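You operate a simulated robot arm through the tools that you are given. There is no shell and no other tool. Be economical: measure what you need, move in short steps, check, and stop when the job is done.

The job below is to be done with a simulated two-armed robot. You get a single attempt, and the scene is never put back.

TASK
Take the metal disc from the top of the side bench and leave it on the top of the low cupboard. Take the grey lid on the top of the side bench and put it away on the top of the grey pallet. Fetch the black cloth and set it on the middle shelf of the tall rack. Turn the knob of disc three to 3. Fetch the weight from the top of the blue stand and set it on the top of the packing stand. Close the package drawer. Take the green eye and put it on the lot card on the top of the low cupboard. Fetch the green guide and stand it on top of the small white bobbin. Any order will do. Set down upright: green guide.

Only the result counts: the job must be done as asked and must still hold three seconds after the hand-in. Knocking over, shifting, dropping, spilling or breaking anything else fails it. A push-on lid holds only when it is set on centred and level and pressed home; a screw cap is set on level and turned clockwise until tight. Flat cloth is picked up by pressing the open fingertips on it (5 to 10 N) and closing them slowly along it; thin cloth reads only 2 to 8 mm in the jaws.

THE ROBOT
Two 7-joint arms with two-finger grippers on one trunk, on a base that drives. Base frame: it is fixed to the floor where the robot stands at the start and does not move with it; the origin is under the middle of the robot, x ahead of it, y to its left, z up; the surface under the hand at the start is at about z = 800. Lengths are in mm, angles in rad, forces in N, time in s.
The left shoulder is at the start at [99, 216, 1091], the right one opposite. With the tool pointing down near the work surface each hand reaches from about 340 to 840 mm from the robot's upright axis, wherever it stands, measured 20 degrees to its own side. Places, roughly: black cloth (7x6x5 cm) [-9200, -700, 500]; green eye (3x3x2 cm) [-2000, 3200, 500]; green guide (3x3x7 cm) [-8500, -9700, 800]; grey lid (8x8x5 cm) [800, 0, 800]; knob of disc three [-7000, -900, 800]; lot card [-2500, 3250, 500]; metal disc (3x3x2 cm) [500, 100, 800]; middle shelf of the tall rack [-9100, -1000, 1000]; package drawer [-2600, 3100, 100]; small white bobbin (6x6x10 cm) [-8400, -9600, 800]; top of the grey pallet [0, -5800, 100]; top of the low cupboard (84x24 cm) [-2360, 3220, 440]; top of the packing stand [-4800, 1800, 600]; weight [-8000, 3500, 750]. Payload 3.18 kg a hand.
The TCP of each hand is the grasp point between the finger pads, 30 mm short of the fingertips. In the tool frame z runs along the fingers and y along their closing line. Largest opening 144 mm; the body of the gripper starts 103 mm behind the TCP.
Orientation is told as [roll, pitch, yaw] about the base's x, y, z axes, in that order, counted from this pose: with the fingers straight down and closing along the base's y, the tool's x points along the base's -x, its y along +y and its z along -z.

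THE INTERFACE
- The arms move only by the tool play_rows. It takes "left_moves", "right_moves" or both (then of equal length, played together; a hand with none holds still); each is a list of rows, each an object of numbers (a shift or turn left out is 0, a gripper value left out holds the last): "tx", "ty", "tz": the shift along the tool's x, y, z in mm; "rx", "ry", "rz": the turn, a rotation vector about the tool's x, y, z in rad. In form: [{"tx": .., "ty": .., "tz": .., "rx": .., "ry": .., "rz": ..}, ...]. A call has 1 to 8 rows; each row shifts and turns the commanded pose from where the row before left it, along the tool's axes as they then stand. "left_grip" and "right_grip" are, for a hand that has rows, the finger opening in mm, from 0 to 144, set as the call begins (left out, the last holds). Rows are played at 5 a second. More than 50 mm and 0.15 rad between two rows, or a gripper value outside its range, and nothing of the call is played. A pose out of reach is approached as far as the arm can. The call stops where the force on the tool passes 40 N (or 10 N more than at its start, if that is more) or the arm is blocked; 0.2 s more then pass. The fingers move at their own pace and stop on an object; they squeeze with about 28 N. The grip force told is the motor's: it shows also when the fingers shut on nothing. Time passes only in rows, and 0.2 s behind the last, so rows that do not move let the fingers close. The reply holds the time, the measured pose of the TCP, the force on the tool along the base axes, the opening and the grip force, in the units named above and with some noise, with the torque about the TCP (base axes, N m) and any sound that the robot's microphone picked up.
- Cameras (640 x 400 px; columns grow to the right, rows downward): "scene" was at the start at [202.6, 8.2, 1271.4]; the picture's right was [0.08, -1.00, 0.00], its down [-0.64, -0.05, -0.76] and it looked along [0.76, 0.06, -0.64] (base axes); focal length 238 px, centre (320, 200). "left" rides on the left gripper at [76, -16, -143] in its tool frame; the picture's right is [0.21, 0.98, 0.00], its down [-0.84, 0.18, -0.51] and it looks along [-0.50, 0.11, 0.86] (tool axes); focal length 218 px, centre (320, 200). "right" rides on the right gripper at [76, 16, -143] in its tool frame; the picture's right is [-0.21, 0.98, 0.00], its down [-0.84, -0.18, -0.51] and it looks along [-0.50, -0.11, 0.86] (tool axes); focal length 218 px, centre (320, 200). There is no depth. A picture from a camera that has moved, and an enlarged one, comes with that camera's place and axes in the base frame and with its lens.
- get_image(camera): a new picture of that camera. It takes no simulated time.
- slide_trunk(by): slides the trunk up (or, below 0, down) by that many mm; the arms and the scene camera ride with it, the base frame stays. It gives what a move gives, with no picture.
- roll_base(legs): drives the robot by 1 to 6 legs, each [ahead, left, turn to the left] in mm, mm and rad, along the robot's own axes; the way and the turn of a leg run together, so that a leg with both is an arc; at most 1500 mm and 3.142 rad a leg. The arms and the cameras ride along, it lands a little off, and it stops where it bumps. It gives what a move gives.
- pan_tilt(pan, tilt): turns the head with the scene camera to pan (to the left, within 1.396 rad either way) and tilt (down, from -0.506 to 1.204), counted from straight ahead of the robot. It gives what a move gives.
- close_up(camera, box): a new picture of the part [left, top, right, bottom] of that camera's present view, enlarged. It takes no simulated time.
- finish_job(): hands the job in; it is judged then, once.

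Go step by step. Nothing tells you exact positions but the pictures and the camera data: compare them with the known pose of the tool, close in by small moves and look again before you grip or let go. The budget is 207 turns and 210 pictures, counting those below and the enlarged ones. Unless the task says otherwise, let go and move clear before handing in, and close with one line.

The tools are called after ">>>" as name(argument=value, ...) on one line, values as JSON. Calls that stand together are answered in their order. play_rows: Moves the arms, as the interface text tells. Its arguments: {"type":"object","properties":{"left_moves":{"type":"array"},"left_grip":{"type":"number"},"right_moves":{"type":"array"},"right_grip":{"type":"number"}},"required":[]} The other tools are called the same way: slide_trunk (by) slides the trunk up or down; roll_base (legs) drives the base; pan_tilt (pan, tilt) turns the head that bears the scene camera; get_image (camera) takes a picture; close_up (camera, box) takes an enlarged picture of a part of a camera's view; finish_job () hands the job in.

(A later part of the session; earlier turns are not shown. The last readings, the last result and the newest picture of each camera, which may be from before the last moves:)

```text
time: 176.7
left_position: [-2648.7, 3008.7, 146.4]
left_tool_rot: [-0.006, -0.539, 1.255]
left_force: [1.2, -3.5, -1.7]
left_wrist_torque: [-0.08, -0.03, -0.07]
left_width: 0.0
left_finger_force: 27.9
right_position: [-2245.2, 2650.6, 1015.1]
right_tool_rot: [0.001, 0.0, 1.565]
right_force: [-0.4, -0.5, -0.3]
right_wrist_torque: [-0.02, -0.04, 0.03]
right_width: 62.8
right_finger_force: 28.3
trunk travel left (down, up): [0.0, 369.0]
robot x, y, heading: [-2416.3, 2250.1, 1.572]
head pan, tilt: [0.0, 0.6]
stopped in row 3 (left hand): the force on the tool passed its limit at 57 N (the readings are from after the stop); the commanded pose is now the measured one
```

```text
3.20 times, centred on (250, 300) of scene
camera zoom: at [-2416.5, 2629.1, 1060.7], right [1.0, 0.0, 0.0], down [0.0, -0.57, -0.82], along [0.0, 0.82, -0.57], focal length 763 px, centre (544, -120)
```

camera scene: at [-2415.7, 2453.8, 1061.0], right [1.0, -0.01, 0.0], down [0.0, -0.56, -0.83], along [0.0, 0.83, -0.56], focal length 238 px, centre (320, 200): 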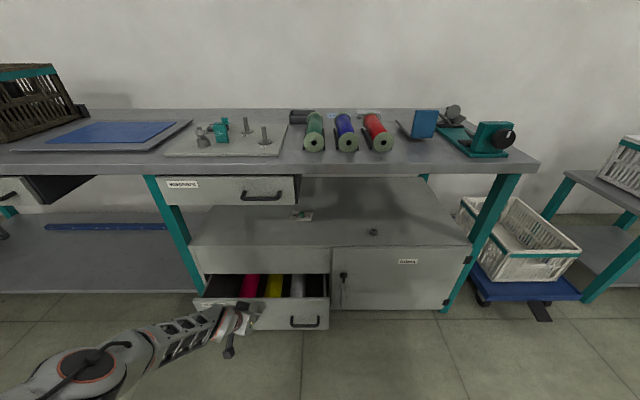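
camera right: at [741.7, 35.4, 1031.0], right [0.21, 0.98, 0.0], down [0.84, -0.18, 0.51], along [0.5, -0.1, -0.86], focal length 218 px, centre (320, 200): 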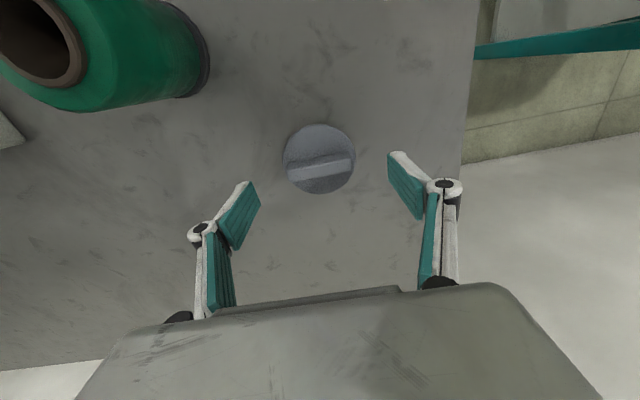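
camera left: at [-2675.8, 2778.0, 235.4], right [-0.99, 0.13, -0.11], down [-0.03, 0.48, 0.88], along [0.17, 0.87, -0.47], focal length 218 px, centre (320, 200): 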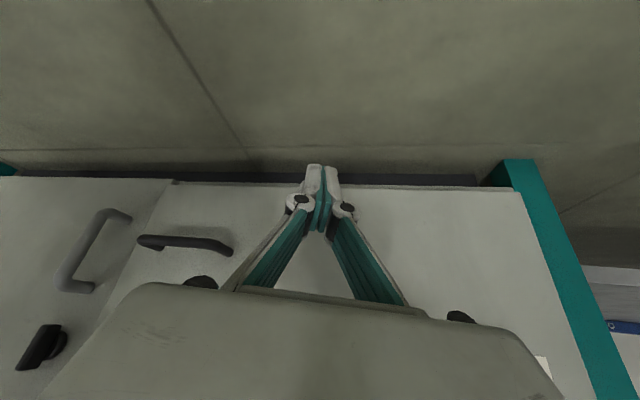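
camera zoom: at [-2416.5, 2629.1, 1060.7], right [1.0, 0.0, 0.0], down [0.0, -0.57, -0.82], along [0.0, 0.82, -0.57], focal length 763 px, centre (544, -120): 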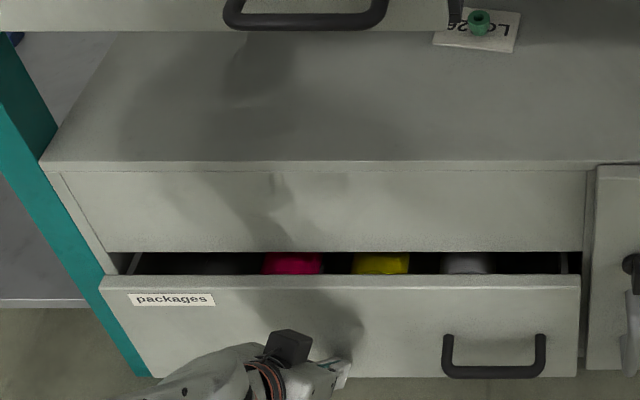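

It tripped on the contact spike again. I'll push very slowly from contact to see how the resistance builds.

>>> play_rows(left_moves=[{"tz": 1, "tx": -1.6, "ty": 0.6}, {"tz": 1, "tx": -1.6, "ty": 0.6}, {"tz": 1, "tx": -1.6, "ty": 0.6}, {"tz": 1, "tx": -1.6, "ty": 0.6}, {"tz": 1, "tx": -1.6, "ty": 0.6}, {"tz": 1, "tx": -1.6, "ty": 0.6}])

>>> close_up(camera="left", box=[0, 100, 640, 400])

```text
time: 177.4
left_position: [-2648.8, 3008.8, 142.9]
left_tool_rot: [-0.01, -0.535, 1.256]
left_force: [0.5, -1.6, -1.7]
left_wrist_torque: [-0.07, -0.04, -0.01]
left_width: 0.0
left_finger_force: 27.9
right_position: [-2245.3, 2649.2, 1015.4]
right_tool_rot: [0.002, -0.001, 1.566]
right_force: [0.0, -0.2, -0.7]
right_wrist_torque: [-0.06, 0.01, -0.02]
right_width: 62.5
right_finger_force: 27.9
trunk travel left (down, up): [0.0, 369.0]
robot x, y, heading: [-2417.3, 2246.3, 1.569]
head pan, tilt: [0.0, 0.6]
stopped in row 3 (left hand): the force on the tool passed its limit at 43 N (the readings are from after the stop); the commanded pose is now the measured one
```

```text
1.00 times, centred on (320, 250) of left (not enlarged: the box is as wide or as high as the picture)
camera zoom: at [-2675.9, 2872.6, 227.5], right [-0.98, 0.14, -0.11], down [-0.03, 0.5, 0.86], along [0.17, 0.85, -0.49], focal length 218 px, centre (320, 150)
```

zoom: 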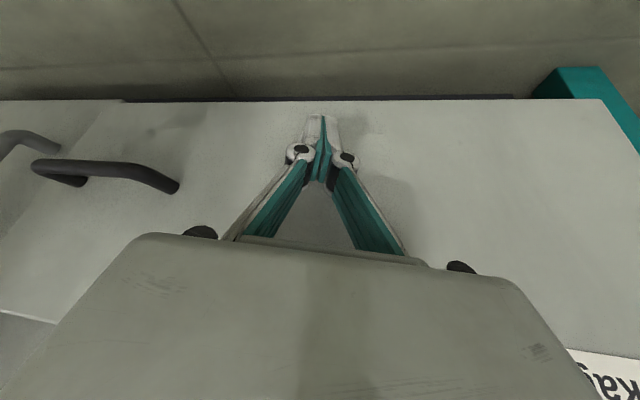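

The drawer now seems to be at its stop: its face lines up with the door and cupboard edge, and what I see above it may just be the design gap. I'll back away and look from farther off to judge.

>>> play_rows(left_moves=[{"tz": -10, "tx": 16, "ty": -6}, {"tz": -15, "tx": 24, "ty": -9}, {"tz": -15, "tx": 24, "ty": -9}, {}])

>>> roll_base(legs=[[-500, -300, 0]])

>>> pan_tilt(pan=0.2, tilt=0.7)

>>> close_up(camera="scene", box=[220, 90, 480, 260])

```text
time: 178.4
left_position: [-2646.6, 2946.8, 143.8]
left_tool_rot: [-0.011, -0.535, 1.255]
left_force: [0.6, 1.1, -0.5]
left_wrist_torque: [-0.05, -0.01, -0.01]
left_width: 0.0
left_finger_force: 27.7
left hand out of reach, approached as far as the arm can: row 3
right_position: [-2246.1, 2650.2, 1014.6]
right_tool_rot: [0.002, 0.0, 1.566]
right_force: [0.0, -0.1, -0.3]
right_wrist_torque: [-0.05, 0.0, -0.01]
right_width: 62.5
right_finger_force: 28.0
trunk travel left (down, up): [0.0, 369.0]
robot x, y, heading: [-2414.0, 2244.9, 1.57]
head pan, tilt: [0.0, 0.6]
```

```text
time: 181.8
left_position: [-2351.0, 2437.8, 145.3]
left_tool_rot: [-0.014, -0.537, 1.261]
left_force: [-0.4, -0.1, -0.7]
left_wrist_torque: [-0.02, 0.0, -0.01]
left_width: 0.0
left_finger_force: 28.0
right_position: [-1948.3, 2142.9, 1014.8]
right_tool_rot: [0.002, -0.001, 1.573]
right_force: [0.2, -0.1, -0.6]
right_wrist_torque: [-0.01, -0.02, 0.03]
right_width: 62.4
right_finger_force: 28.0
trunk travel left (down, up): [0.0, 369.0]
robot x, y, heading: [-2118.6, 1741.0, 1.58]
head pan, tilt: [0.0, 0.6]
```

```text
time: 182.5
left_position: [-2352.6, 2437.0, 144.9]
left_tool_rot: [-0.014, -0.538, 1.262]
left_force: [0.3, 0.1, -0.7]
left_wrist_torque: [0.01, 0.04, -0.02]
left_width: 0.1
left_finger_force: 27.7
right_position: [-1947.4, 2142.4, 1015.4]
right_tool_rot: [0.003, 0.0, 1.573]
right_force: [0.5, -0.7, -0.3]
right_wrist_torque: [0.0, 0.05, 0.0]
right_width: 62.6
right_finger_force: 27.5
trunk travel left (down, up): [0.0, 369.0]
robot x, y, heading: [-2116.0, 1738.5, 1.576]
head pan, tilt: [0.201, 0.7]
```

```text
2.35 times, centred on (350, 175) of scene
camera zoom: at [-2135.8, 2115.2, 1052.3], right [0.98, 0.2, 0.0], down [0.13, -0.63, -0.77], along [-0.16, 0.75, -0.64], focal length 561 px, centre (249, 259)
```

zoom: 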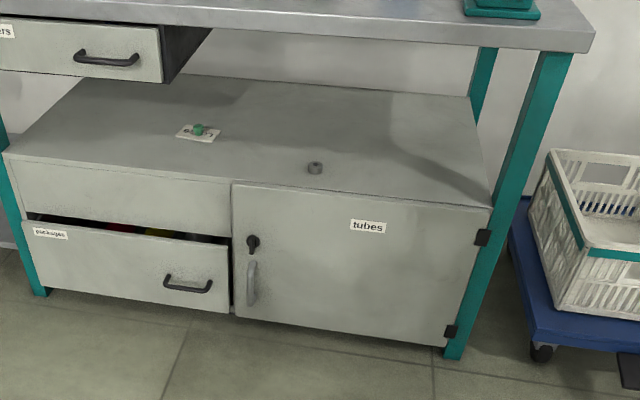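

>>> close_up(camera="scene", box=[220, 150, 340, 230])

```text
5.00 times, centred on (280, 190) of scene
camera zoom: at [-2135.8, 2115.2, 1052.3], right [0.98, 0.2, 0.0], down [0.13, -0.63, -0.77], along [-0.16, 0.75, -0.64], focal length 1192 px, centre (520, 250)
```

zoom: 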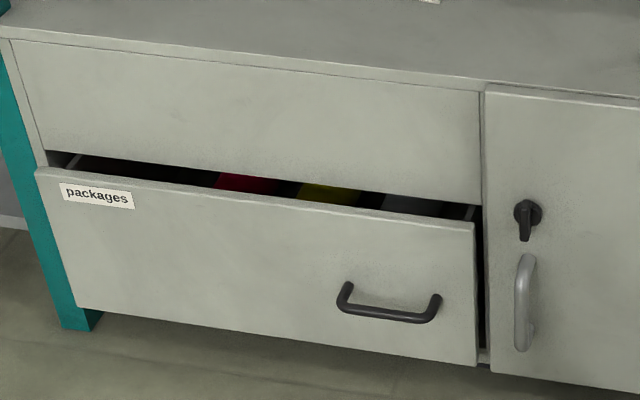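

The drawer in fact still protrudes about 29 mm. Something may be blocking it, so I'll look into the gap with the hand camera.

>>> play_rows(left_moves=[{"tz": -33, "tx": -19.5}, {"tz": -33, "tx": -19.5}, {"tz": -33, "tx": -19.5}, {"tz": -33, "tx": -19.5}, {"tz": -33, "tx": -19.5}, {"tz": -20, "tx": -10}, {}])

>>> roll_base(legs=[[0, 280, 0], [500, 0, 0]])

>>> get_image(camera="left")

```text
time: 184.1
left_position: [-2356.6, 2435.6, 151.6]
left_tool_rot: [-0.017, -0.535, 1.261]
left_force: [-0.3, -0.2, 0.0]
left_wrist_torque: [0.01, -0.02, -0.03]
left_width: 0.0
left_finger_force: 28.3
left hand out of reach, approached as far as the arm can: row 1, 2, 3, 4, 5, 6
right_position: [-1947.8, 2142.7, 1014.9]
right_tool_rot: [0.0, 0.001, 1.572]
right_force: [0.4, -0.1, -0.2]
right_wrist_torque: [-0.01, -0.02, 0.01]
right_width: 62.6
right_finger_force: 27.8
trunk travel left (down, up): [0.0, 369.0]
robot x, y, heading: [-2117.6, 1737.7, 1.575]
head pan, tilt: [0.201, 0.7]
```

```text
time: 189.7
left_position: [-2635.9, 2926.8, 151.0]
left_tool_rot: [-0.016, -0.536, 1.261]
left_force: [0.4, -0.8, -0.4]
left_wrist_torque: [0.0, 0.0, 0.01]
left_width: 0.0
left_finger_force: 28.2
right_position: [-2227.9, 2633.0, 1015.1]
right_tool_rot: [0.002, 0.002, 1.57]
right_force: [-0.7, -0.3, -0.3]
right_wrist_torque: [-0.03, 0.01, 0.0]
right_width: 62.6
right_finger_force: 28.5
trunk travel left (down, up): [0.0, 369.0]
robot x, y, heading: [-2395.1, 2234.7, 1.575]
head pan, tilt: [0.201, 0.7]
```

```text
122 pictures are left
camera left: at [-2664.1, 2791.5, 235.2], right [-0.98, 0.14, -0.12], down [-0.04, 0.5, 0.86], along [0.18, 0.85, -0.49], focal length 218 px, centre (320, 200)
```

left: 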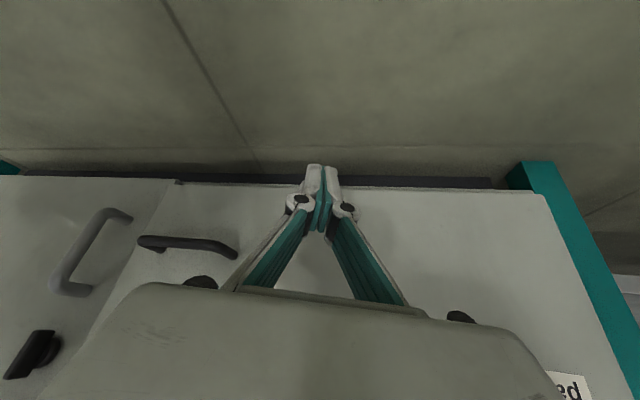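

The arm's near-limit stops a straight lift; I'll back the base a bit and raise the hand forward-up instead.

>>> roll_base(legs=[[-260, 0, 0]])

>>> play_rows(left_moves=[{"tx": -45}, {"tx": -45}, {"tx": -45}, {"tx": -45}, {"tz": -25, "tx": -35}, {"tz": -30, "tx": -30}, {}])

>>> get_image(camera="left")

```text
time: 191.5
left_position: [-2634.5, 2673.0, 151.1]
left_tool_rot: [-0.016, -0.538, 1.258]
left_force: [0.1, -0.3, 0.4]
left_wrist_torque: [-0.01, 0.0, -0.02]
left_width: 0.0
left_finger_force: 27.6
right_position: [-2226.4, 2378.6, 1015.2]
right_tool_rot: [0.002, 0.0, 1.57]
right_force: [0.3, -0.2, 1.1]
right_wrist_torque: [0.04, 0.02, -0.01]
right_width: 62.6
right_finger_force: 28.3
trunk travel left (down, up): [0.0, 369.0]
robot x, y, heading: [-2396.8, 1977.6, 1.575]
head pan, tilt: [0.201, 0.7]
```

```text
time: 193.1
left_position: [-2577.5, 2844.8, 324.8]
left_tool_rot: [-0.015, -0.535, 1.258]
left_force: [0.3, -0.7, -0.4]
left_wrist_torque: [-0.01, -0.02, -0.02]
left_width: 0.0
left_finger_force: 28.2
right_position: [-2228.4, 2379.6, 1015.8]
right_tool_rot: [0.001, 0.0, 1.569]
right_force: [-0.9, 0.4, -0.8]
right_wrist_torque: [0.01, -0.03, -0.04]
right_width: 62.8
right_finger_force: 28.2
trunk travel left (down, up): [0.0, 369.0]
robot x, y, heading: [-2400.6, 1978.0, 1.573]
head pan, tilt: [0.201, 0.7]
```

```text
121 pictures are left
camera left: at [-2605.2, 2709.9, 408.5], right [-0.98, 0.14, -0.12], down [-0.04, 0.5, 0.86], along [0.18, 0.85, -0.49], focal length 218 px, centre (320, 200)
```

left: 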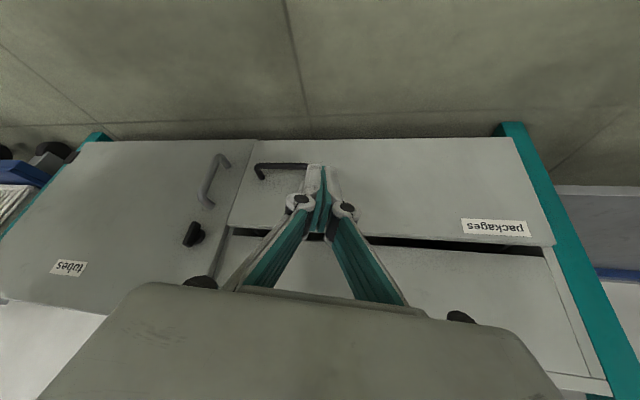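

>>> close_up(camera="left", box=[340, 180, 580, 320])

>>> close_up(camera="left", box=[180, 110, 340, 250])

```text
2.67 times, centred on (460, 250) of left
camera zoom: at [-2605.2, 2709.9, 408.5], right [-0.98, 0.14, -0.12], down [-0.04, 0.5, 0.86], along [0.18, 0.85, -0.49], focal length 582 px, centre (-53, 67)
```

zoom: 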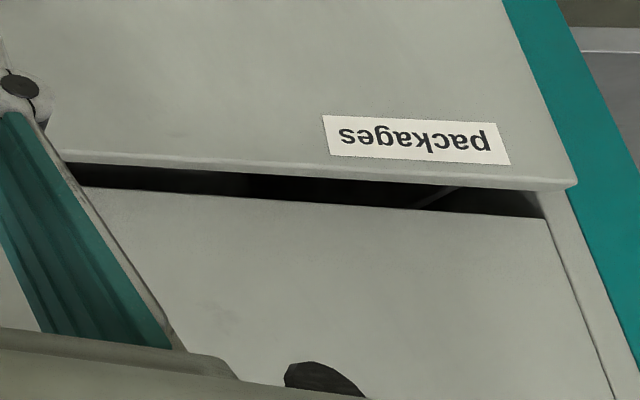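

```text
2.86 times, centred on (260, 180) of left
camera zoom: at [-2605.2, 2709.9, 408.5], right [-0.98, 0.14, -0.12], down [-0.04, 0.5, 0.86], along [0.18, 0.85, -0.49], focal length 624 px, centre (491, 257)
```

zoom: 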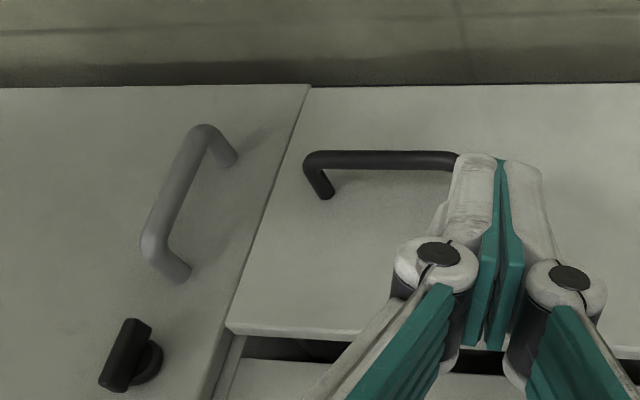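

Seen from here, the drawer front is coplanar with the overlay door and rests against the carcass, so the drawer is closed and the slot above it is just a design gap. Next I'll go west for the weight: back off, raise the trunk, turn to -x and look.

>>> roll_base(legs=[[-150, -100, 0]])

>>> slide_trunk(by=175)

>>> play_rows(left_moves=[{"tz": -40, "tx": -20, "ry": 0.07}, {"tz": -40, "tx": -20, "ry": 0.07}, {"tz": -45, "tx": -15, "ry": 0.07}, {"tz": -45, "tx": -10, "ry": 0.07}, {"tz": -48, "ry": 0.07}, {"tz": -48, "ry": 0.07}, {"tz": -48, "ry": 0.07}, {"tz": -40}])

>>> roll_base(legs=[[0, 0, 1.571]])

>>> pan_tilt(pan=-0.1, tilt=0.25)

>>> get_image(camera="scene")

```text
time: 194.7
left_position: [-2478.4, 2694.1, 325.7]
left_tool_rot: [-0.014, -0.537, 1.258]
left_force: [0.1, -0.1, 0.4]
left_wrist_torque: [-0.03, 0.0, -0.02]
left_width: 0.1
left_finger_force: 28.1
right_position: [-2126.7, 2224.2, 1014.7]
right_tool_rot: [0.003, 0.0, 1.569]
right_force: [0.2, 0.3, -0.1]
right_wrist_torque: [0.0, 0.01, 0.0]
right_width: 62.5
right_finger_force: 27.9
trunk travel left (down, up): [0.0, 369.0]
robot x, y, heading: [-2296.1, 1820.9, 1.569]
head pan, tilt: [0.201, 0.7]
```

```text
time: 196.6
left_position: [-2478.1, 2795.0, 840.4]
left_tool_rot: [0.195, -0.926, 1.114]
left_force: [-0.1, -0.3, -0.2]
left_wrist_torque: [0.02, -0.02, -0.03]
left_width: 0.2
left_finger_force: 27.9
right_position: [-2128.2, 2227.7, 1188.1]
right_tool_rot: [0.001, 0.004, 1.572]
right_force: [-0.4, 0.1, -0.5]
right_wrist_torque: [-0.07, 0.0, -0.01]
right_width: 62.2
right_finger_force: 28.5
trunk travel left (down, up): [-175.0, 194.0]
robot x, y, heading: [-2295.4, 1827.7, 1.573]
head pan, tilt: [0.201, 0.7]
```

```text
time: 198.4
left_position: [-2512.8, 2662.0, 1025.9]
left_tool_rot: [0.146, -0.624, 1.188]
left_force: [0.0, -0.7, 1.0]
left_wrist_torque: [-0.02, 0.03, 0.01]
left_width: 0.3
left_finger_force: 28.4
left hand out of reach, approached as far as the arm can: row 4, 5, 6, 7
right_position: [-2127.5, 2224.7, 1191.3]
right_tool_rot: [0.002, -0.005, 1.569]
right_force: [0.2, -0.3, 0.2]
right_wrist_torque: [0.06, -0.04, -0.01]
right_width: 62.7
right_finger_force: 27.9
trunk travel left (down, up): [-175.0, 194.0]
robot x, y, heading: [-2299.1, 1824.6, 1.572]
head pan, tilt: [0.201, 0.7]
```

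```text
time: 202.7
left_position: [-3133.9, 1598.1, 1022.4]
left_tool_rot: [0.143, -0.622, 2.772]
left_force: [-0.5, -0.6, -0.2]
left_wrist_torque: [0.02, -0.03, -0.01]
left_width: 0.0
left_finger_force: 28.2
right_position: [-2699.0, 1989.2, 1190.3]
right_tool_rot: [0.001, 0.001, -3.127]
right_force: [-0.6, -0.9, 1.0]
right_wrist_torque: [0.01, 0.03, 0.02]
right_width: 62.4
right_finger_force: 27.7
trunk travel left (down, up): [-175.0, 194.0]
robot x, y, heading: [-2295.3, 1821.5, -3.127]
head pan, tilt: [0.201, 0.7]
```

```text
time: 203.6
left_position: [-3135.0, 1597.5, 1023.0]
left_tool_rot: [0.146, -0.621, 2.773]
left_force: [-0.5, -0.2, 0.1]
left_wrist_torque: [0.01, 0.02, -0.01]
left_width: 0.0
left_finger_force: 28.2
right_position: [-2699.7, 1988.8, 1189.1]
right_tool_rot: [0.001, 0.001, -3.131]
right_force: [0.6, 0.3, 0.7]
right_wrist_torque: [0.01, 0.01, -0.01]
right_width: 62.7
right_finger_force: 28.3
trunk travel left (down, up): [-175.0, 194.0]
robot x, y, heading: [-2297.0, 1825.8, -3.123]
head pan, tilt: [-0.099, 0.25]
```

```text
118 pictures are left
camera scene: at [-2508.4, 1832.3, 1312.1], right [0.08, 1.0, 0.0], down [0.25, -0.02, -0.97], along [-0.97, 0.08, -0.25], focal length 238 px, centre (320, 200)
```

scene: 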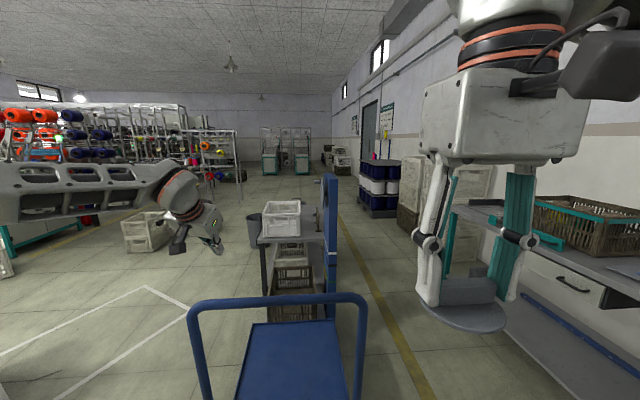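

The route west is a corridor between the blue trolley (y≲2000) and the bench (y≳3040). I'll first reset the left hand to a vertical carry pose.

>>> play_rows(left_moves=[{"rx": 0.003, "ry": 0.106, "rz": -0.055}, {"rx": 0.003, "ry": 0.106, "rz": -0.055, "tz": -10}, {"rx": 0.003, "ry": 0.106, "rz": -0.055, "tz": -10}, {"rx": 0.003, "ry": 0.106, "rz": -0.055, "tx": 20}, {"rx": 0.003, "ry": 0.106, "rz": -0.055, "tx": 40}, {"rx": 0.003, "ry": 0.106, "rz": -0.055, "tx": 45}, {"tx": 48}, {"tx": 48}])

>>> play_rows(left_moves=[{"tx": 48}, {"tx": 48}, {"tx": 48}, {"tx": 48}, {}])

>>> roll_base(legs=[[0, -714, -0.018], [1400, 0, 0]])

>>> get_image(camera="scene")

```text
time: 205.4
left_position: [-2965.6, 1559.2, 942.1]
left_tool_rot: [0.049, -0.371, 2.959]
left_force: [-0.3, -0.1, -0.2]
left_wrist_torque: [-0.01, 0.01, 0.0]
left_width: 0.2
left_finger_force: 28.1
left hand out of reach, approached as far as the arm can: row 1, 2, 3, 4
right_position: [-2699.9, 1987.5, 1190.5]
right_tool_rot: [0.001, 0.0, -3.13]
right_force: [0.5, 0.3, -0.3]
right_wrist_torque: [0.04, 0.04, 0.03]
right_width: 62.2
right_finger_force: 27.9
trunk travel left (down, up): [-175.0, 194.0]
robot x, y, heading: [-2295.1, 1824.6, -3.123]
head pan, tilt: [-0.099, 0.25]
```

```text
time: 206.6
left_position: [-2792.2, 1525.6, 872.4]
left_tool_rot: [0.049, -0.37, 2.96]
left_force: [-0.1, -1.1, 0.5]
left_wrist_torque: [0.0, 0.0, 0.04]
left_width: 0.1
left_finger_force: 27.9
right_position: [-2699.8, 1988.9, 1190.6]
right_tool_rot: [0.003, -0.001, -3.129]
right_force: [0.1, 0.1, -0.7]
right_wrist_torque: [-0.01, -0.03, 0.0]
right_width: 62.6
right_finger_force: 28.1
trunk travel left (down, up): [-175.0, 194.0]
robot x, y, heading: [-2294.8, 1827.7, -3.126]
head pan, tilt: [-0.099, 0.25]
```

```text
time: 218.3
left_position: [-4000.6, 2273.9, 875.5]
left_tool_rot: [0.05, -0.372, 2.927]
left_force: [0.3, -0.3, -0.2]
left_wrist_torque: [0.01, 0.0, -0.01]
left_width: 0.0
left_finger_force: 27.9
right_position: [-3891.4, 2737.6, 1192.2]
right_tool_rot: [0.006, -0.001, 3.113]
right_force: [-0.2, -1.2, -0.8]
right_wrist_torque: [-0.02, 0.01, -0.01]
right_width: 62.7
right_finger_force: 27.9
trunk travel left (down, up): [-175.0, 194.0]
robot x, y, heading: [-3498.6, 2554.3, 3.117]
head pan, tilt: [-0.099, 0.25]
stopped in leg 2: the robot was blocked; the commanded pose is now the measured one
```

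```text
117 pictures are left
camera scene: at [-3705.4, 2573.0, 1313.4], right [0.12, 0.99, 0.0], down [0.24, -0.03, -0.97], along [-0.96, 0.12, -0.24], focal length 238 px, centre (320, 200)
```

scene: 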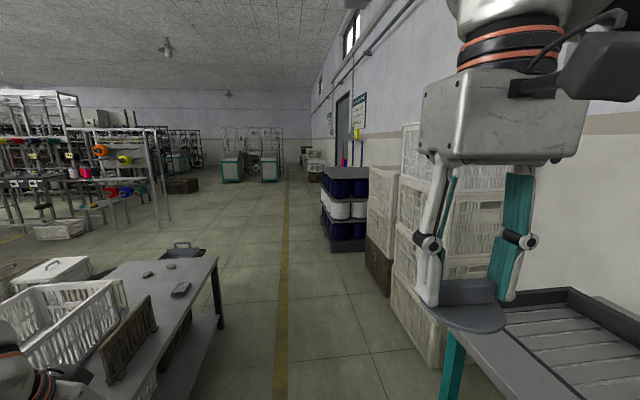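

Blocked; I'll check what is at the left side.

>>> roll_base(legs=[[-60, 0, 0.02]])

>>> pan_tilt(pan=0.8, tilt=0.45)

>>> get_image(camera="scene")

>>> pan_tilt(pan=-0.8, tilt=0.45)

>>> get_image(camera="scene")

```text
time: 219.3
left_position: [-3933.3, 2261.0, 873.2]
left_tool_rot: [0.046, -0.371, 2.947]
left_force: [-0.2, 0.6, -1.6]
left_wrist_torque: [-0.02, -0.02, -0.02]
left_width: 0.0
left_finger_force: 27.8
right_position: [-3836.8, 2726.1, 1191.0]
right_tool_rot: [0.005, -0.002, 3.136]
right_force: [-0.4, 0.5, -0.6]
right_wrist_torque: [0.01, -0.02, -0.06]
right_width: 62.7
right_finger_force: 27.3
trunk travel left (down, up): [-175.0, 194.0]
robot x, y, heading: [-3439.0, 2557.2, 3.142]
head pan, tilt: [-0.099, 0.25]
```

```text
time: 220.5
left_position: [-3933.4, 2260.0, 873.7]
left_tool_rot: [0.047, -0.372, 2.947]
left_force: [0.0, -0.9, 0.8]
left_wrist_torque: [0.0, -0.02, 0.02]
left_width: 0.1
left_finger_force: 28.0
right_position: [-3835.0, 2726.9, 1190.7]
right_tool_rot: [0.005, -0.004, 3.134]
right_force: [0.4, 0.3, -0.1]
right_wrist_torque: [0.03, 0.01, 0.02]
right_width: 62.6
right_finger_force: 28.0
trunk travel left (down, up): [-175.0, 194.0]
robot x, y, heading: [-3434.8, 2558.8, 3.138]
head pan, tilt: [0.799, 0.45]
```

```text
116 pictures are left
camera scene: at [-3617.3, 2491.6, 1294.7], right [-0.71, 0.7, 0.0], down [0.3, 0.31, -0.9], along [-0.63, -0.64, -0.43], focal length 238 px, centre (320, 200)
```

scene: 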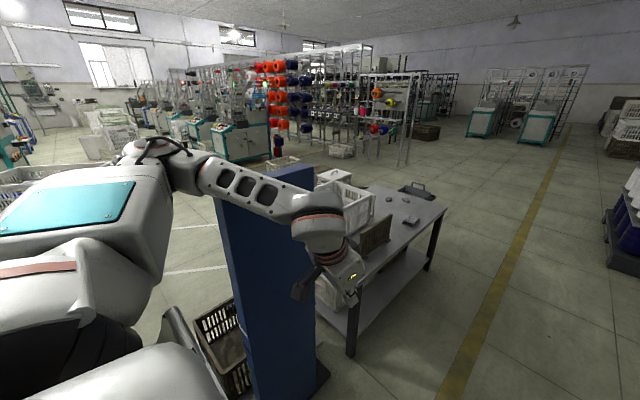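

```text
time: 222.2
left_position: [-3933.1, 2261.8, 873.6]
left_tool_rot: [0.047, -0.372, 2.95]
left_force: [0.1, -0.6, -0.1]
left_wrist_torque: [0.01, -0.01, -0.01]
left_width: 0.0
left_finger_force: 28.3
right_position: [-3835.7, 2726.8, 1189.6]
right_tool_rot: [0.006, -0.004, 3.136]
right_force: [-0.1, 0.2, 0.8]
right_wrist_torque: [-0.02, -0.02, 0.0]
right_width: 62.4
right_finger_force: 28.3
trunk travel left (down, up): [-175.0, 194.0]
robot x, y, heading: [-3437.4, 2553.0, 3.14]
head pan, tilt: [-0.799, 0.45]
```

```text
115 pictures are left
camera scene: at [-3616.8, 2623.3, 1294.3], right [0.72, 0.7, 0.0], down [0.3, -0.31, -0.9], along [-0.63, 0.65, -0.43], focal length 238 px, centre (320, 200)
```

scene: 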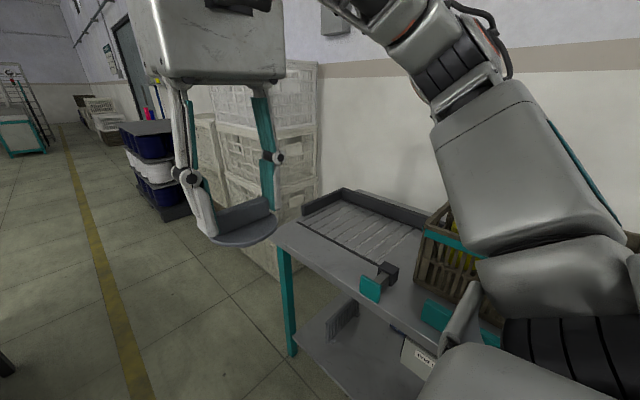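

The left forearm met a tall blue post at about [-3975, 2050]. I'll stretch both arms forward to make the robot narrower, then continue.

>>> play_rows(left_moves=[{"tx": -37, "tz": 14, "ty": -25}, {"tx": -37, "tz": 14, "ty": -25}, {"tx": -37, "tz": 14, "ty": -25}, {"tx": -37, "tz": 14, "ty": -25}, {"tx": -37, "tz": 14, "ty": -25}, {}], right_moves=[{"tz": 45}, {"tz": 45}, {"tx": -40, "tz": 20, "ty": 10}, {"tx": -42, "ty": 15}, {"tx": -42, "ty": 15}, {"tx": -42, "ty": 15}])

>>> pan_tilt(pan=0.8, tilt=0.5)

>>> get_image(camera="scene")

```text
time: 223.6
left_position: [-4107.9, 2418.3, 862.2]
left_tool_rot: [0.043, -0.365, 2.95]
left_force: [-0.4, -0.8, 1.3]
left_wrist_torque: [-0.01, 0.02, 0.04]
left_width: 0.0
left_finger_force: 28.2
right_position: [-4005.8, 2670.7, 1079.6]
right_tool_rot: [-0.001, 0.002, 3.135]
right_force: [-0.3, -0.5, 0.2]
right_wrist_torque: [0.05, -0.04, 0.04]
right_width: 62.7
right_finger_force: 27.7
trunk travel left (down, up): [-175.0, 194.0]
robot x, y, heading: [-3440.2, 2551.4, 3.134]
head pan, tilt: [-0.799, 0.45]
```

```text
time: 225.2
left_position: [-4107.3, 2418.9, 863.3]
left_tool_rot: [0.044, -0.366, 2.952]
left_force: [0.0, 0.6, 0.1]
left_wrist_torque: [-0.01, -0.04, 0.01]
left_width: 0.1
left_finger_force: 28.1
right_position: [-4005.1, 2671.2, 1079.8]
right_tool_rot: [0.001, 0.001, 3.135]
right_force: [-0.5, 0.8, -0.2]
right_wrist_torque: [0.02, -0.03, 0.0]
right_width: 62.4
right_finger_force: 27.5
trunk travel left (down, up): [-175.0, 194.0]
robot x, y, heading: [-3438.7, 2550.6, 3.138]
head pan, tilt: [0.799, 0.499]
```

```text
114 pictures are left
camera scene: at [-3621.3, 2489.7, 1289.1], right [-0.71, 0.7, 0.0], down [0.34, 0.34, -0.88], along [-0.61, -0.63, -0.48], focal length 238 px, centre (320, 200)
```

scene: 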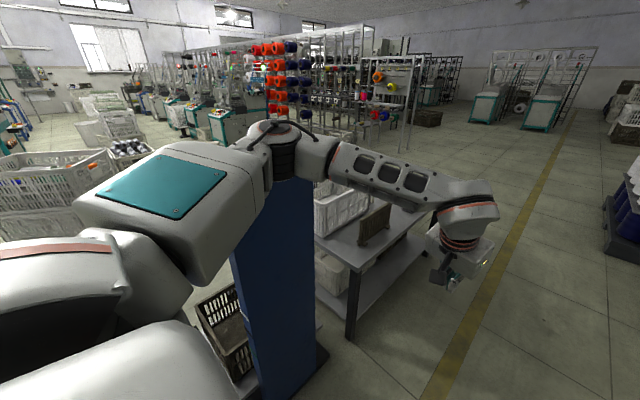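

The elbow is now higher and further in. I'll shift 90 mm right and move ahead carefully past the post.

>>> roll_base(legs=[[0, -90, 0], [800, 0, 0]])

>>> pan_tilt(pan=0.0, tilt=0.35)

>>> get_image(camera="scene")

```text
time: 230.7
left_position: [-4920.8, 2484.8, 863.0]
left_tool_rot: [0.046, -0.367, 2.978]
left_force: [-1.1, -0.5, -0.2]
left_wrist_torque: [-0.04, 0.0, 0.03]
left_width: 0.2
left_finger_force: 28.2
right_position: [-4824.2, 2737.9, 1080.8]
right_tool_rot: [0.002, 0.002, -3.123]
right_force: [0.3, -0.9, 0.4]
right_wrist_torque: [-0.03, 0.02, 0.01]
right_width: 62.9
right_finger_force: 28.0
trunk travel left (down, up): [-175.0, 194.0]
robot x, y, heading: [-4252.5, 2637.8, -3.118]
head pan, tilt: [0.799, 0.499]
```

```text
time: 231.8
left_position: [-4920.1, 2484.3, 863.0]
left_tool_rot: [0.043, -0.365, 2.979]
left_force: [0.5, 0.9, 0.1]
left_wrist_torque: [0.03, -0.01, -0.02]
left_width: 0.0
left_finger_force: 28.1
right_position: [-4824.8, 2738.4, 1079.7]
right_tool_rot: [0.001, 0.001, -3.121]
right_force: [-0.9, 1.1, -0.2]
right_wrist_torque: [-0.02, -0.03, 0.02]
right_width: 62.7
right_finger_force: 27.8
trunk travel left (down, up): [-175.0, 194.0]
robot x, y, heading: [-4256.8, 2636.7, -3.112]
head pan, tilt: [0.0, 0.351]
```

```text
113 pictures are left
camera scene: at [-4468.0, 2632.1, 1302.7], right [-0.02, 1.0, 0.0], down [0.34, 0.01, -0.94], along [-0.94, -0.02, -0.34], focal length 238 px, centre (320, 200)
```

scene: 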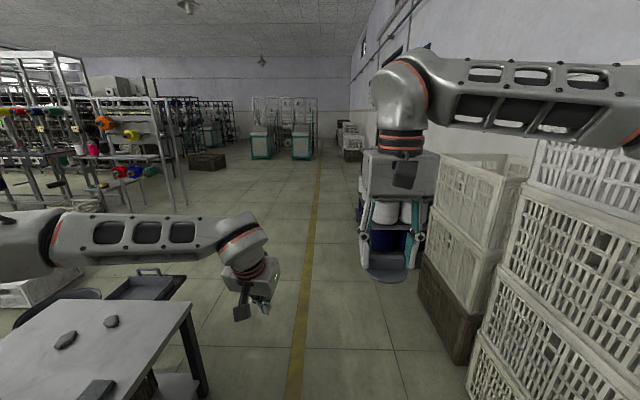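

Past the post, the way west is open. Driving on to about x=-7200.

>>> roll_base(legs=[[0, 50, -0.03], [1450, 0, 0], [1450, 0, 0]])

>>> get_image(camera="scene")

```text
time: 246.3
left_position: [-7786.4, 2455.8, 864.0]
left_tool_rot: [0.043, -0.364, 2.947]
left_force: [-0.1, 0.4, 0.5]
left_wrist_torque: [0.02, -0.05, -0.04]
left_width: 0.0
left_finger_force: 28.2
right_position: [-7683.1, 2708.2, 1079.3]
right_tool_rot: [0.002, 0.002, 3.129]
right_force: [-0.1, -0.3, -0.1]
right_wrist_torque: [0.0, 0.01, 0.01]
right_width: 62.5
right_finger_force: 28.1
trunk travel left (down, up): [-175.0, 194.0]
robot x, y, heading: [-7112.9, 2584.8, 3.135]
head pan, tilt: [0.0, 0.351]
```

```text
112 pictures are left
camera scene: at [-7329.8, 2589.5, 1302.7], right [0.01, 1.0, 0.0], down [0.34, 0.0, -0.94], along [-0.94, 0.01, -0.34], focal length 238 px, centre (320, 200)
```

scene: 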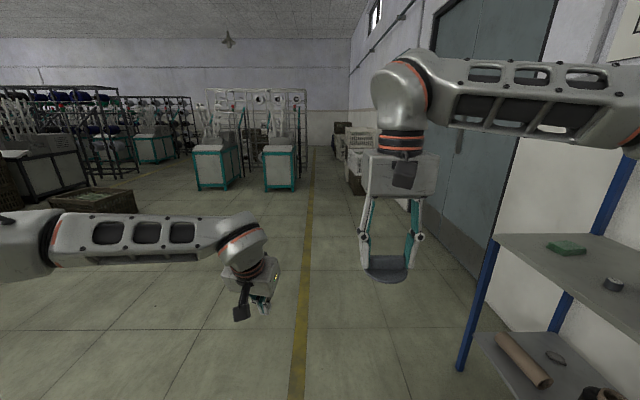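

The blue stand is on the right with a small grey weight near [-7980, 3580]. I'll drive level with it and turn to face it.

>>> roll_base(legs=[[700, 0, 0], [0, 0, -1.564]])

>>> pan_tilt(pan=0.15, tilt=0.55)

>>> get_image(camera="scene")

```text
time: 254.0
left_position: [-8006.7, 3246.7, 862.7]
left_tool_rot: [0.045, -0.366, 1.436]
left_force: [-0.1, -0.8, 0.5]
left_wrist_torque: [-0.01, 0.01, -0.05]
left_width: 0.0
left_finger_force: 28.2
right_position: [-7749.1, 3158.3, 1079.3]
right_tool_rot: [0.001, 0.003, 1.621]
right_force: [0.1, -0.1, 0.4]
right_wrist_torque: [0.01, 0.01, -0.03]
right_width: 62.8
right_finger_force: 27.7
trunk travel left (down, up): [-175.0, 194.0]
robot x, y, heading: [-7833.5, 2589.7, 1.627]
head pan, tilt: [0.0, 0.351]
```

```text
time: 254.7
left_position: [-8006.9, 3246.0, 862.8]
left_tool_rot: [0.044, -0.364, 1.436]
left_force: [0.5, 0.0, -0.8]
left_wrist_torque: [0.0, -0.02, -0.03]
left_width: 0.0
left_finger_force: 27.3
right_position: [-7749.8, 3159.3, 1079.5]
right_tool_rot: [0.001, 0.002, 1.617]
right_force: [-0.5, -0.1, -0.3]
right_wrist_torque: [0.0, 0.02, 0.01]
right_width: 62.4
right_finger_force: 28.3
trunk travel left (down, up): [-175.0, 194.0]
robot x, y, heading: [-7835.0, 2581.7, 1.622]
head pan, tilt: [0.15, 0.55]
```

```text
111 pictures are left
camera scene: at [-7861.1, 2794.6, 1284.6], right [0.98, 0.2, 0.0], down [0.1, -0.51, -0.85], along [-0.17, 0.84, -0.52], focal length 238 px, centre (320, 200)
```

scene: 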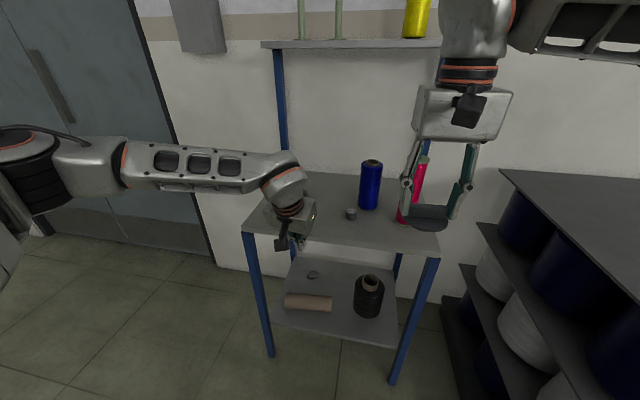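

The weight is the small grey piece at about [-7896, 3570]. I'll set the left hand vertical, open it, pull the lid hand back, then move in.

>>> play_rows(left_moves=[{"rx": 0.007, "ry": 0.122, "rz": -0.042, "tz": -15}, {"rx": 0.007, "ry": 0.122, "rz": -0.042, "tz": -15}, {"rx": 0.007, "ry": 0.122, "rz": -0.042, "tz": -15}, {"tz": -20}, {}], right_moves=[{"tx": 40}, {"tx": 40}, {"tx": 40}, {"tx": 40}, {}], left_grip=70)

>>> roll_base(legs=[[230, 0, -0.05]])

>>> get_image(camera="scene")

>>> get_image(camera="left")

```text
time: 255.9
left_position: [-8006.4, 3233.8, 926.7]
left_tool_rot: [-0.001, 0.0, 1.572]
left_force: [-0.9, 0.0, 1.2]
left_wrist_torque: [0.01, 0.01, -0.02]
left_width: 69.9
left_finger_force: 0.1
right_position: [-7743.4, 2997.7, 1078.9]
right_tool_rot: [0.002, 0.003, 1.618]
right_force: [0.5, 0.1, 0.1]
right_wrist_torque: [-0.02, 0.01, 0.02]
right_width: 62.6
right_finger_force: 27.6
trunk travel left (down, up): [-175.0, 194.0]
robot x, y, heading: [-7833.6, 2588.5, 1.622]
head pan, tilt: [0.15, 0.55]
```

```text
time: 257.6
left_position: [-7981.5, 3470.2, 926.6]
left_tool_rot: [-0.002, -0.002, 1.521]
left_force: [-0.9, 1.1, -0.3]
left_wrist_torque: [-0.03, -0.03, -0.01]
left_width: 70.1
left_finger_force: 0.1
right_position: [-7729.6, 3221.0, 1078.9]
right_tool_rot: [0.002, 0.002, 1.571]
right_force: [0.1, 0.3, -0.9]
right_wrist_torque: [-0.02, 0.02, 0.02]
right_width: 62.6
right_finger_force: 27.7
trunk travel left (down, up): [-175.0, 194.0]
robot x, y, heading: [-7842.9, 2813.4, 1.572]
head pan, tilt: [0.15, 0.55]
```

```text
110 pictures are left
camera scene: at [-7857.4, 3023.4, 1284.5], right [0.99, 0.15, 0.0], down [0.08, -0.52, -0.85], along [-0.13, 0.84, -0.52], focal length 238 px, centre (320, 200)
```

scene: 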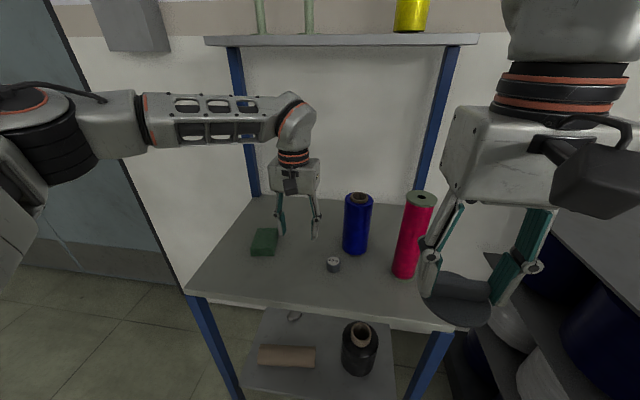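

```text
109 pictures are left
camera left: at [-7967.2, 3392.8, 1069.4], right [-0.99, -0.16, 0.0], down [-0.14, 0.85, 0.51], along [-0.08, 0.5, -0.86], focal length 218 px, centre (320, 200)
```

left: 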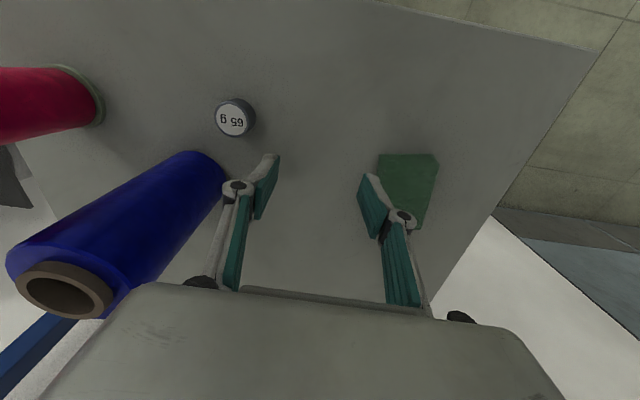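

The weight reads "65 g"; triangulating puts its top at about [-7888, 3447, 840]. Moving the open left hand above it, staying clear of the blue spool.

>>> play_rows(left_moves=[{"tx": 18}, {"ty": -47}, {"ty": -47}, {}])

>>> get_image(camera="left")

>>> close_up(camera="scene", box=[260, 140, 420, 290])

```text
time: 258.6
left_position: [-7887.6, 3448.0, 926.9]
left_tool_rot: [-0.001, -0.001, 1.523]
left_force: [-0.5, -0.2, 0.8]
left_wrist_torque: [-0.03, -0.02, -0.01]
left_width: 69.8
left_finger_force: 0.1
right_position: [-7730.8, 3218.9, 1080.0]
right_tool_rot: [0.002, 0.002, 1.572]
right_force: [0.4, 0.3, -0.5]
right_wrist_torque: [0.01, -0.03, -0.02]
right_width: 62.7
right_finger_force: 27.5
trunk travel left (down, up): [-175.0, 194.0]
robot x, y, heading: [-7844.8, 2814.0, 1.569]
head pan, tilt: [0.15, 0.55]
```

```text
108 pictures are left
camera left: at [-7873.1, 3370.8, 1069.1], right [-0.99, -0.16, 0.0], down [-0.14, 0.85, 0.51], along [-0.08, 0.5, -0.86], focal length 218 px, centre (320, 200)
```

left: 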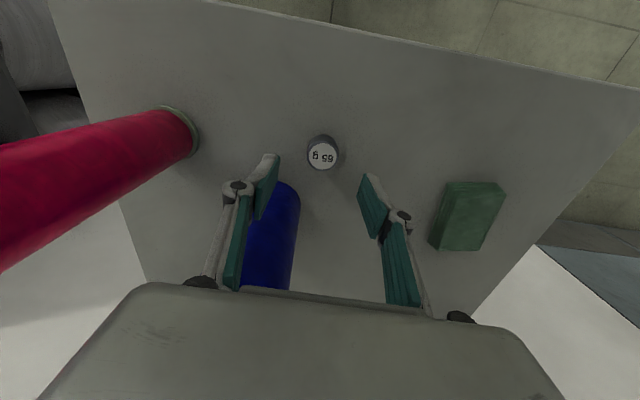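

```text
2.67 times, centred on (340, 215) of scene
camera zoom: at [-7858.1, 3023.0, 1284.5], right [0.99, 0.15, 0.0], down [0.08, -0.52, -0.85], along [-0.13, 0.84, -0.52], focal length 636 px, centre (267, 160)
```

zoom: 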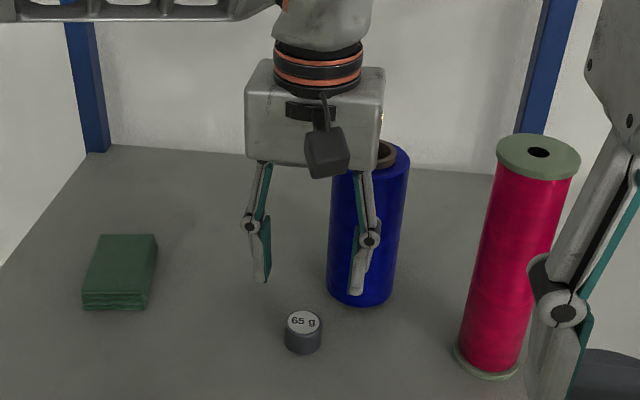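

The hand is right over the weight (surface z≈817, top ≈849). Descending 72 mm and gripping.

>>> play_rows(left_moves=[{"tz": 36}, {"tz": 36}, {}])

>>> play_rows(left_moves=[{}, {}, {"tz": -20}, {"tz": -40}, {"tz": -40, "tx": 10}, {"tz": -30, "tx": 20}], left_grip=0)

>>> get_image(camera="left")

```text
time: 259.4
left_position: [-7886.0, 3449.1, 854.2]
left_tool_rot: [-0.002, -0.004, 1.522]
left_force: [0.0, -1.1, 0.0]
left_wrist_torque: [0.01, 0.01, 0.02]
left_width: 69.6
left_finger_force: 0.1
right_position: [-7728.9, 3219.6, 1079.8]
right_tool_rot: [0.001, -0.001, 1.572]
right_force: [-0.6, 0.2, -1.1]
right_wrist_torque: [0.03, -0.03, 0.01]
right_width: 62.7
right_finger_force: 28.2
trunk travel left (down, up): [-175.0, 194.0]
robot x, y, heading: [-7840.3, 2808.4, 1.573]
head pan, tilt: [0.15, 0.55]
```

```text
time: 260.8
left_position: [-7891.1, 3418.9, 988.4]
left_tool_rot: [-0.002, 0.0, 1.522]
left_force: [0.2, -0.4, -0.6]
left_wrist_torque: [-0.01, 0.0, -0.01]
left_width: 33.7
left_finger_force: 27.7
right_position: [-7728.2, 3219.8, 1080.6]
right_tool_rot: [0.002, 0.0, 1.569]
right_force: [0.4, 0.2, 0.4]
right_wrist_torque: [0.04, -0.01, -0.02]
right_width: 62.6
right_finger_force: 27.9
trunk travel left (down, up): [-175.0, 194.0]
robot x, y, heading: [-7845.0, 2816.7, 1.577]
head pan, tilt: [0.15, 0.55]
```

```text
106 pictures are left
camera left: at [-7877.3, 3342.6, 1130.9], right [-0.99, -0.16, 0.0], down [-0.14, 0.85, 0.51], along [-0.08, 0.5, -0.86], focal length 218 px, centre (320, 200)
```

left: 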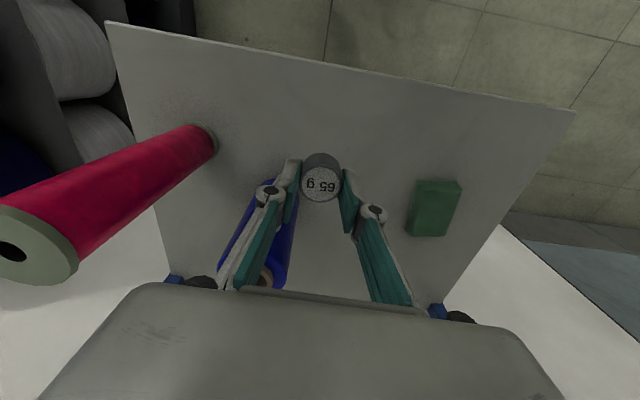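

The weight is held. I'll back off, turn east, drive to the packing stand and turn to face it from the north.

>>> roll_base(legs=[[-260, 0, 0], [0, 0, -1.577], [1365, 0, 0], [1365, 0, 0]])

>>> roll_base(legs=[[0, 0, -1.571]])

>>> get_image(camera="scene")

```text
time: 279.2
left_position: [-4530.2, 2645.2, 986.6]
left_tool_rot: [-0.003, -0.002, -0.025]
left_force: [-0.3, 0.2, -1.7]
left_wrist_torque: [0.0, -0.03, -0.03]
left_width: 33.5
left_finger_force: 27.7
right_position: [-4726.1, 2480.3, 1080.1]
right_tool_rot: [0.002, 0.002, 0.021]
right_force: [0.5, 0.3, -0.4]
right_wrist_torque: [-0.01, 0.05, 0.01]
right_width: 62.5
right_finger_force: 27.7
trunk travel left (down, up): [-175.0, 194.0]
robot x, y, heading: [-5135.9, 2583.9, 0.029]
head pan, tilt: [0.15, 0.55]
```

```text
time: 283.5
left_position: [-5079.2, 1979.4, 987.2]
left_tool_rot: [-0.001, -0.001, -1.607]
left_force: [-0.6, -0.1, -0.2]
left_wrist_torque: [-0.04, 0.01, 0.01]
left_width: 33.4
left_finger_force: 27.8
right_position: [-5244.1, 2178.5, 1080.0]
right_tool_rot: [0.001, 0.001, -1.56]
right_force: [0.0, -0.1, -1.2]
right_wrist_torque: [-0.02, -0.02, 0.01]
right_width: 62.7
right_finger_force: 27.9
trunk travel left (down, up): [-175.0, 194.0]
robot x, y, heading: [-5133.8, 2584.5, -1.561]
head pan, tilt: [0.15, 0.55]
```

```text
105 pictures are left
camera scene: at [-5118.6, 2380.0, 1284.5], right [-0.99, -0.16, 0.0], down [-0.09, 0.52, -0.85], along [0.14, -0.84, -0.52], focal length 238 px, centre (320, 200)
```

scene: 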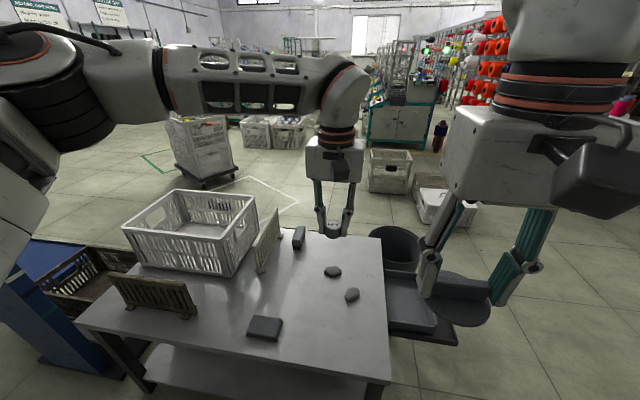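

The free area near the front of the packing stand is directly under the weight. Lowering toward it.

>>> play_rows(left_moves=[{"tz": 48}, {"tz": 48}, {"tz": 48}, {"tz": 48}, {"tz": 48}, {"tz": 40}, {}])

>>> get_image(camera="left")

>>> close_up(camera="scene", box=[240, 220, 420, 390])

```text
time: 285.1
left_position: [-5081.2, 1975.8, 708.2]
left_tool_rot: [-0.001, -0.002, -1.608]
left_force: [-0.6, 0.5, -0.5]
left_wrist_torque: [0.0, -0.01, 0.0]
left_width: 33.6
left_finger_force: 28.3
right_position: [-5244.7, 2178.5, 1080.8]
right_tool_rot: [0.002, 0.001, -1.561]
right_force: [0.7, -0.1, -0.5]
right_wrist_torque: [0.0, 0.0, 0.01]
right_width: 62.7
right_finger_force: 27.8
trunk travel left (down, up): [-175.0, 194.0]
robot x, y, heading: [-5139.7, 2586.8, -1.562]
head pan, tilt: [0.15, 0.55]
```

```text
104 pictures are left
camera left: at [-5093.7, 2053.4, 850.5], right [0.99, 0.17, 0.0], down [0.15, -0.85, 0.51], along [0.09, -0.5, -0.86], focal length 218 px, centre (320, 200)
```

left: 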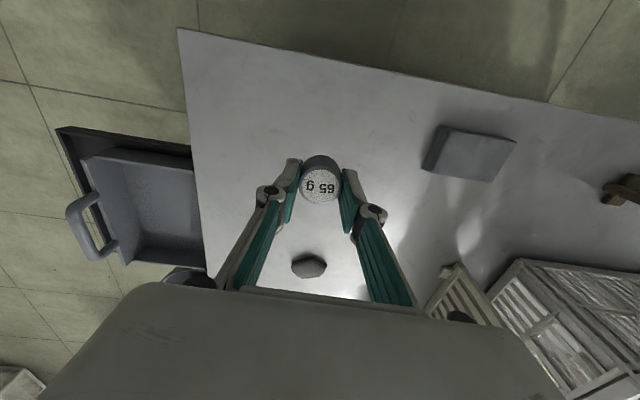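

```text
2.35 times, centred on (330, 305) of scene
camera zoom: at [-5118.3, 2380.6, 1284.8], right [-0.99, -0.16, 0.0], down [-0.09, 0.52, -0.85], along [0.14, -0.84, -0.52], focal length 561 px, centre (296, -47)
```

zoom: 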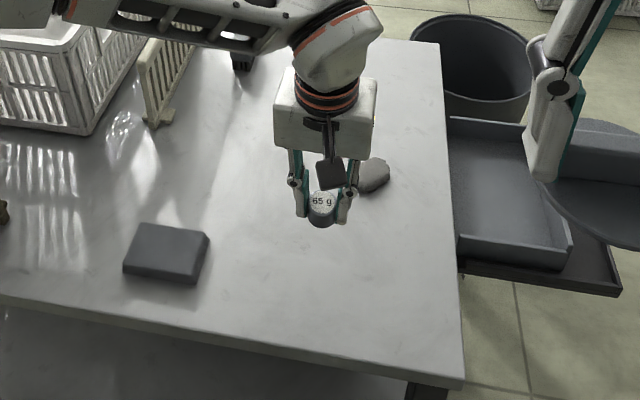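

Clear spot under the weight. Lowering another 50 mm, then feeling for contact.

>>> play_rows(left_moves=[{"tz": 30}, {"tz": 20}, {"tz": 5}, {"tz": 5}, {"tz": 4}, {"tz": 3}, {}])

>>> close_up(camera="scene", box=[270, 270, 390, 350])

```text
time: 286.7
left_position: [-5081.7, 1979.4, 638.9]
left_tool_rot: [-0.002, 0.0, -1.608]
left_force: [-0.8, -0.3, -0.2]
left_wrist_torque: [-0.03, -0.02, 0.03]
left_width: 33.7
left_finger_force: 27.7
right_position: [-5245.6, 2178.6, 1079.9]
right_tool_rot: [0.002, 0.0, -1.561]
right_force: [0.3, -0.4, -0.2]
right_wrist_torque: [-0.03, 0.0, -0.04]
right_width: 62.3
right_finger_force: 28.1
trunk travel left (down, up): [-175.0, 194.0]
robot x, y, heading: [-5131.1, 2587.1, -1.558]
head pan, tilt: [0.15, 0.55]
```

```text
5.00 times, centred on (330, 310) of scene
camera zoom: at [-5118.4, 2380.0, 1284.5], right [-0.99, -0.16, 0.0], down [-0.09, 0.52, -0.85], along [0.14, -0.84, -0.52], focal length 1192 px, centre (270, -350)
```

zoom: 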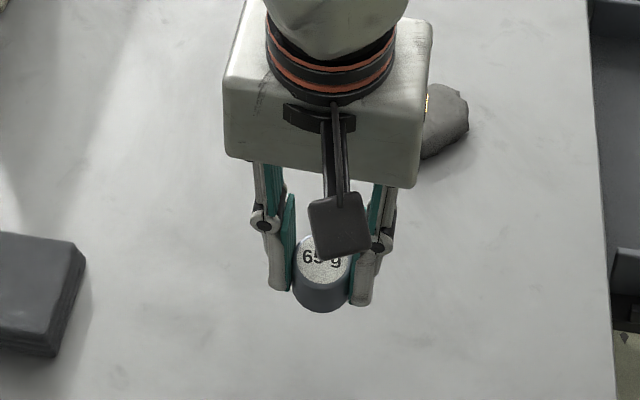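

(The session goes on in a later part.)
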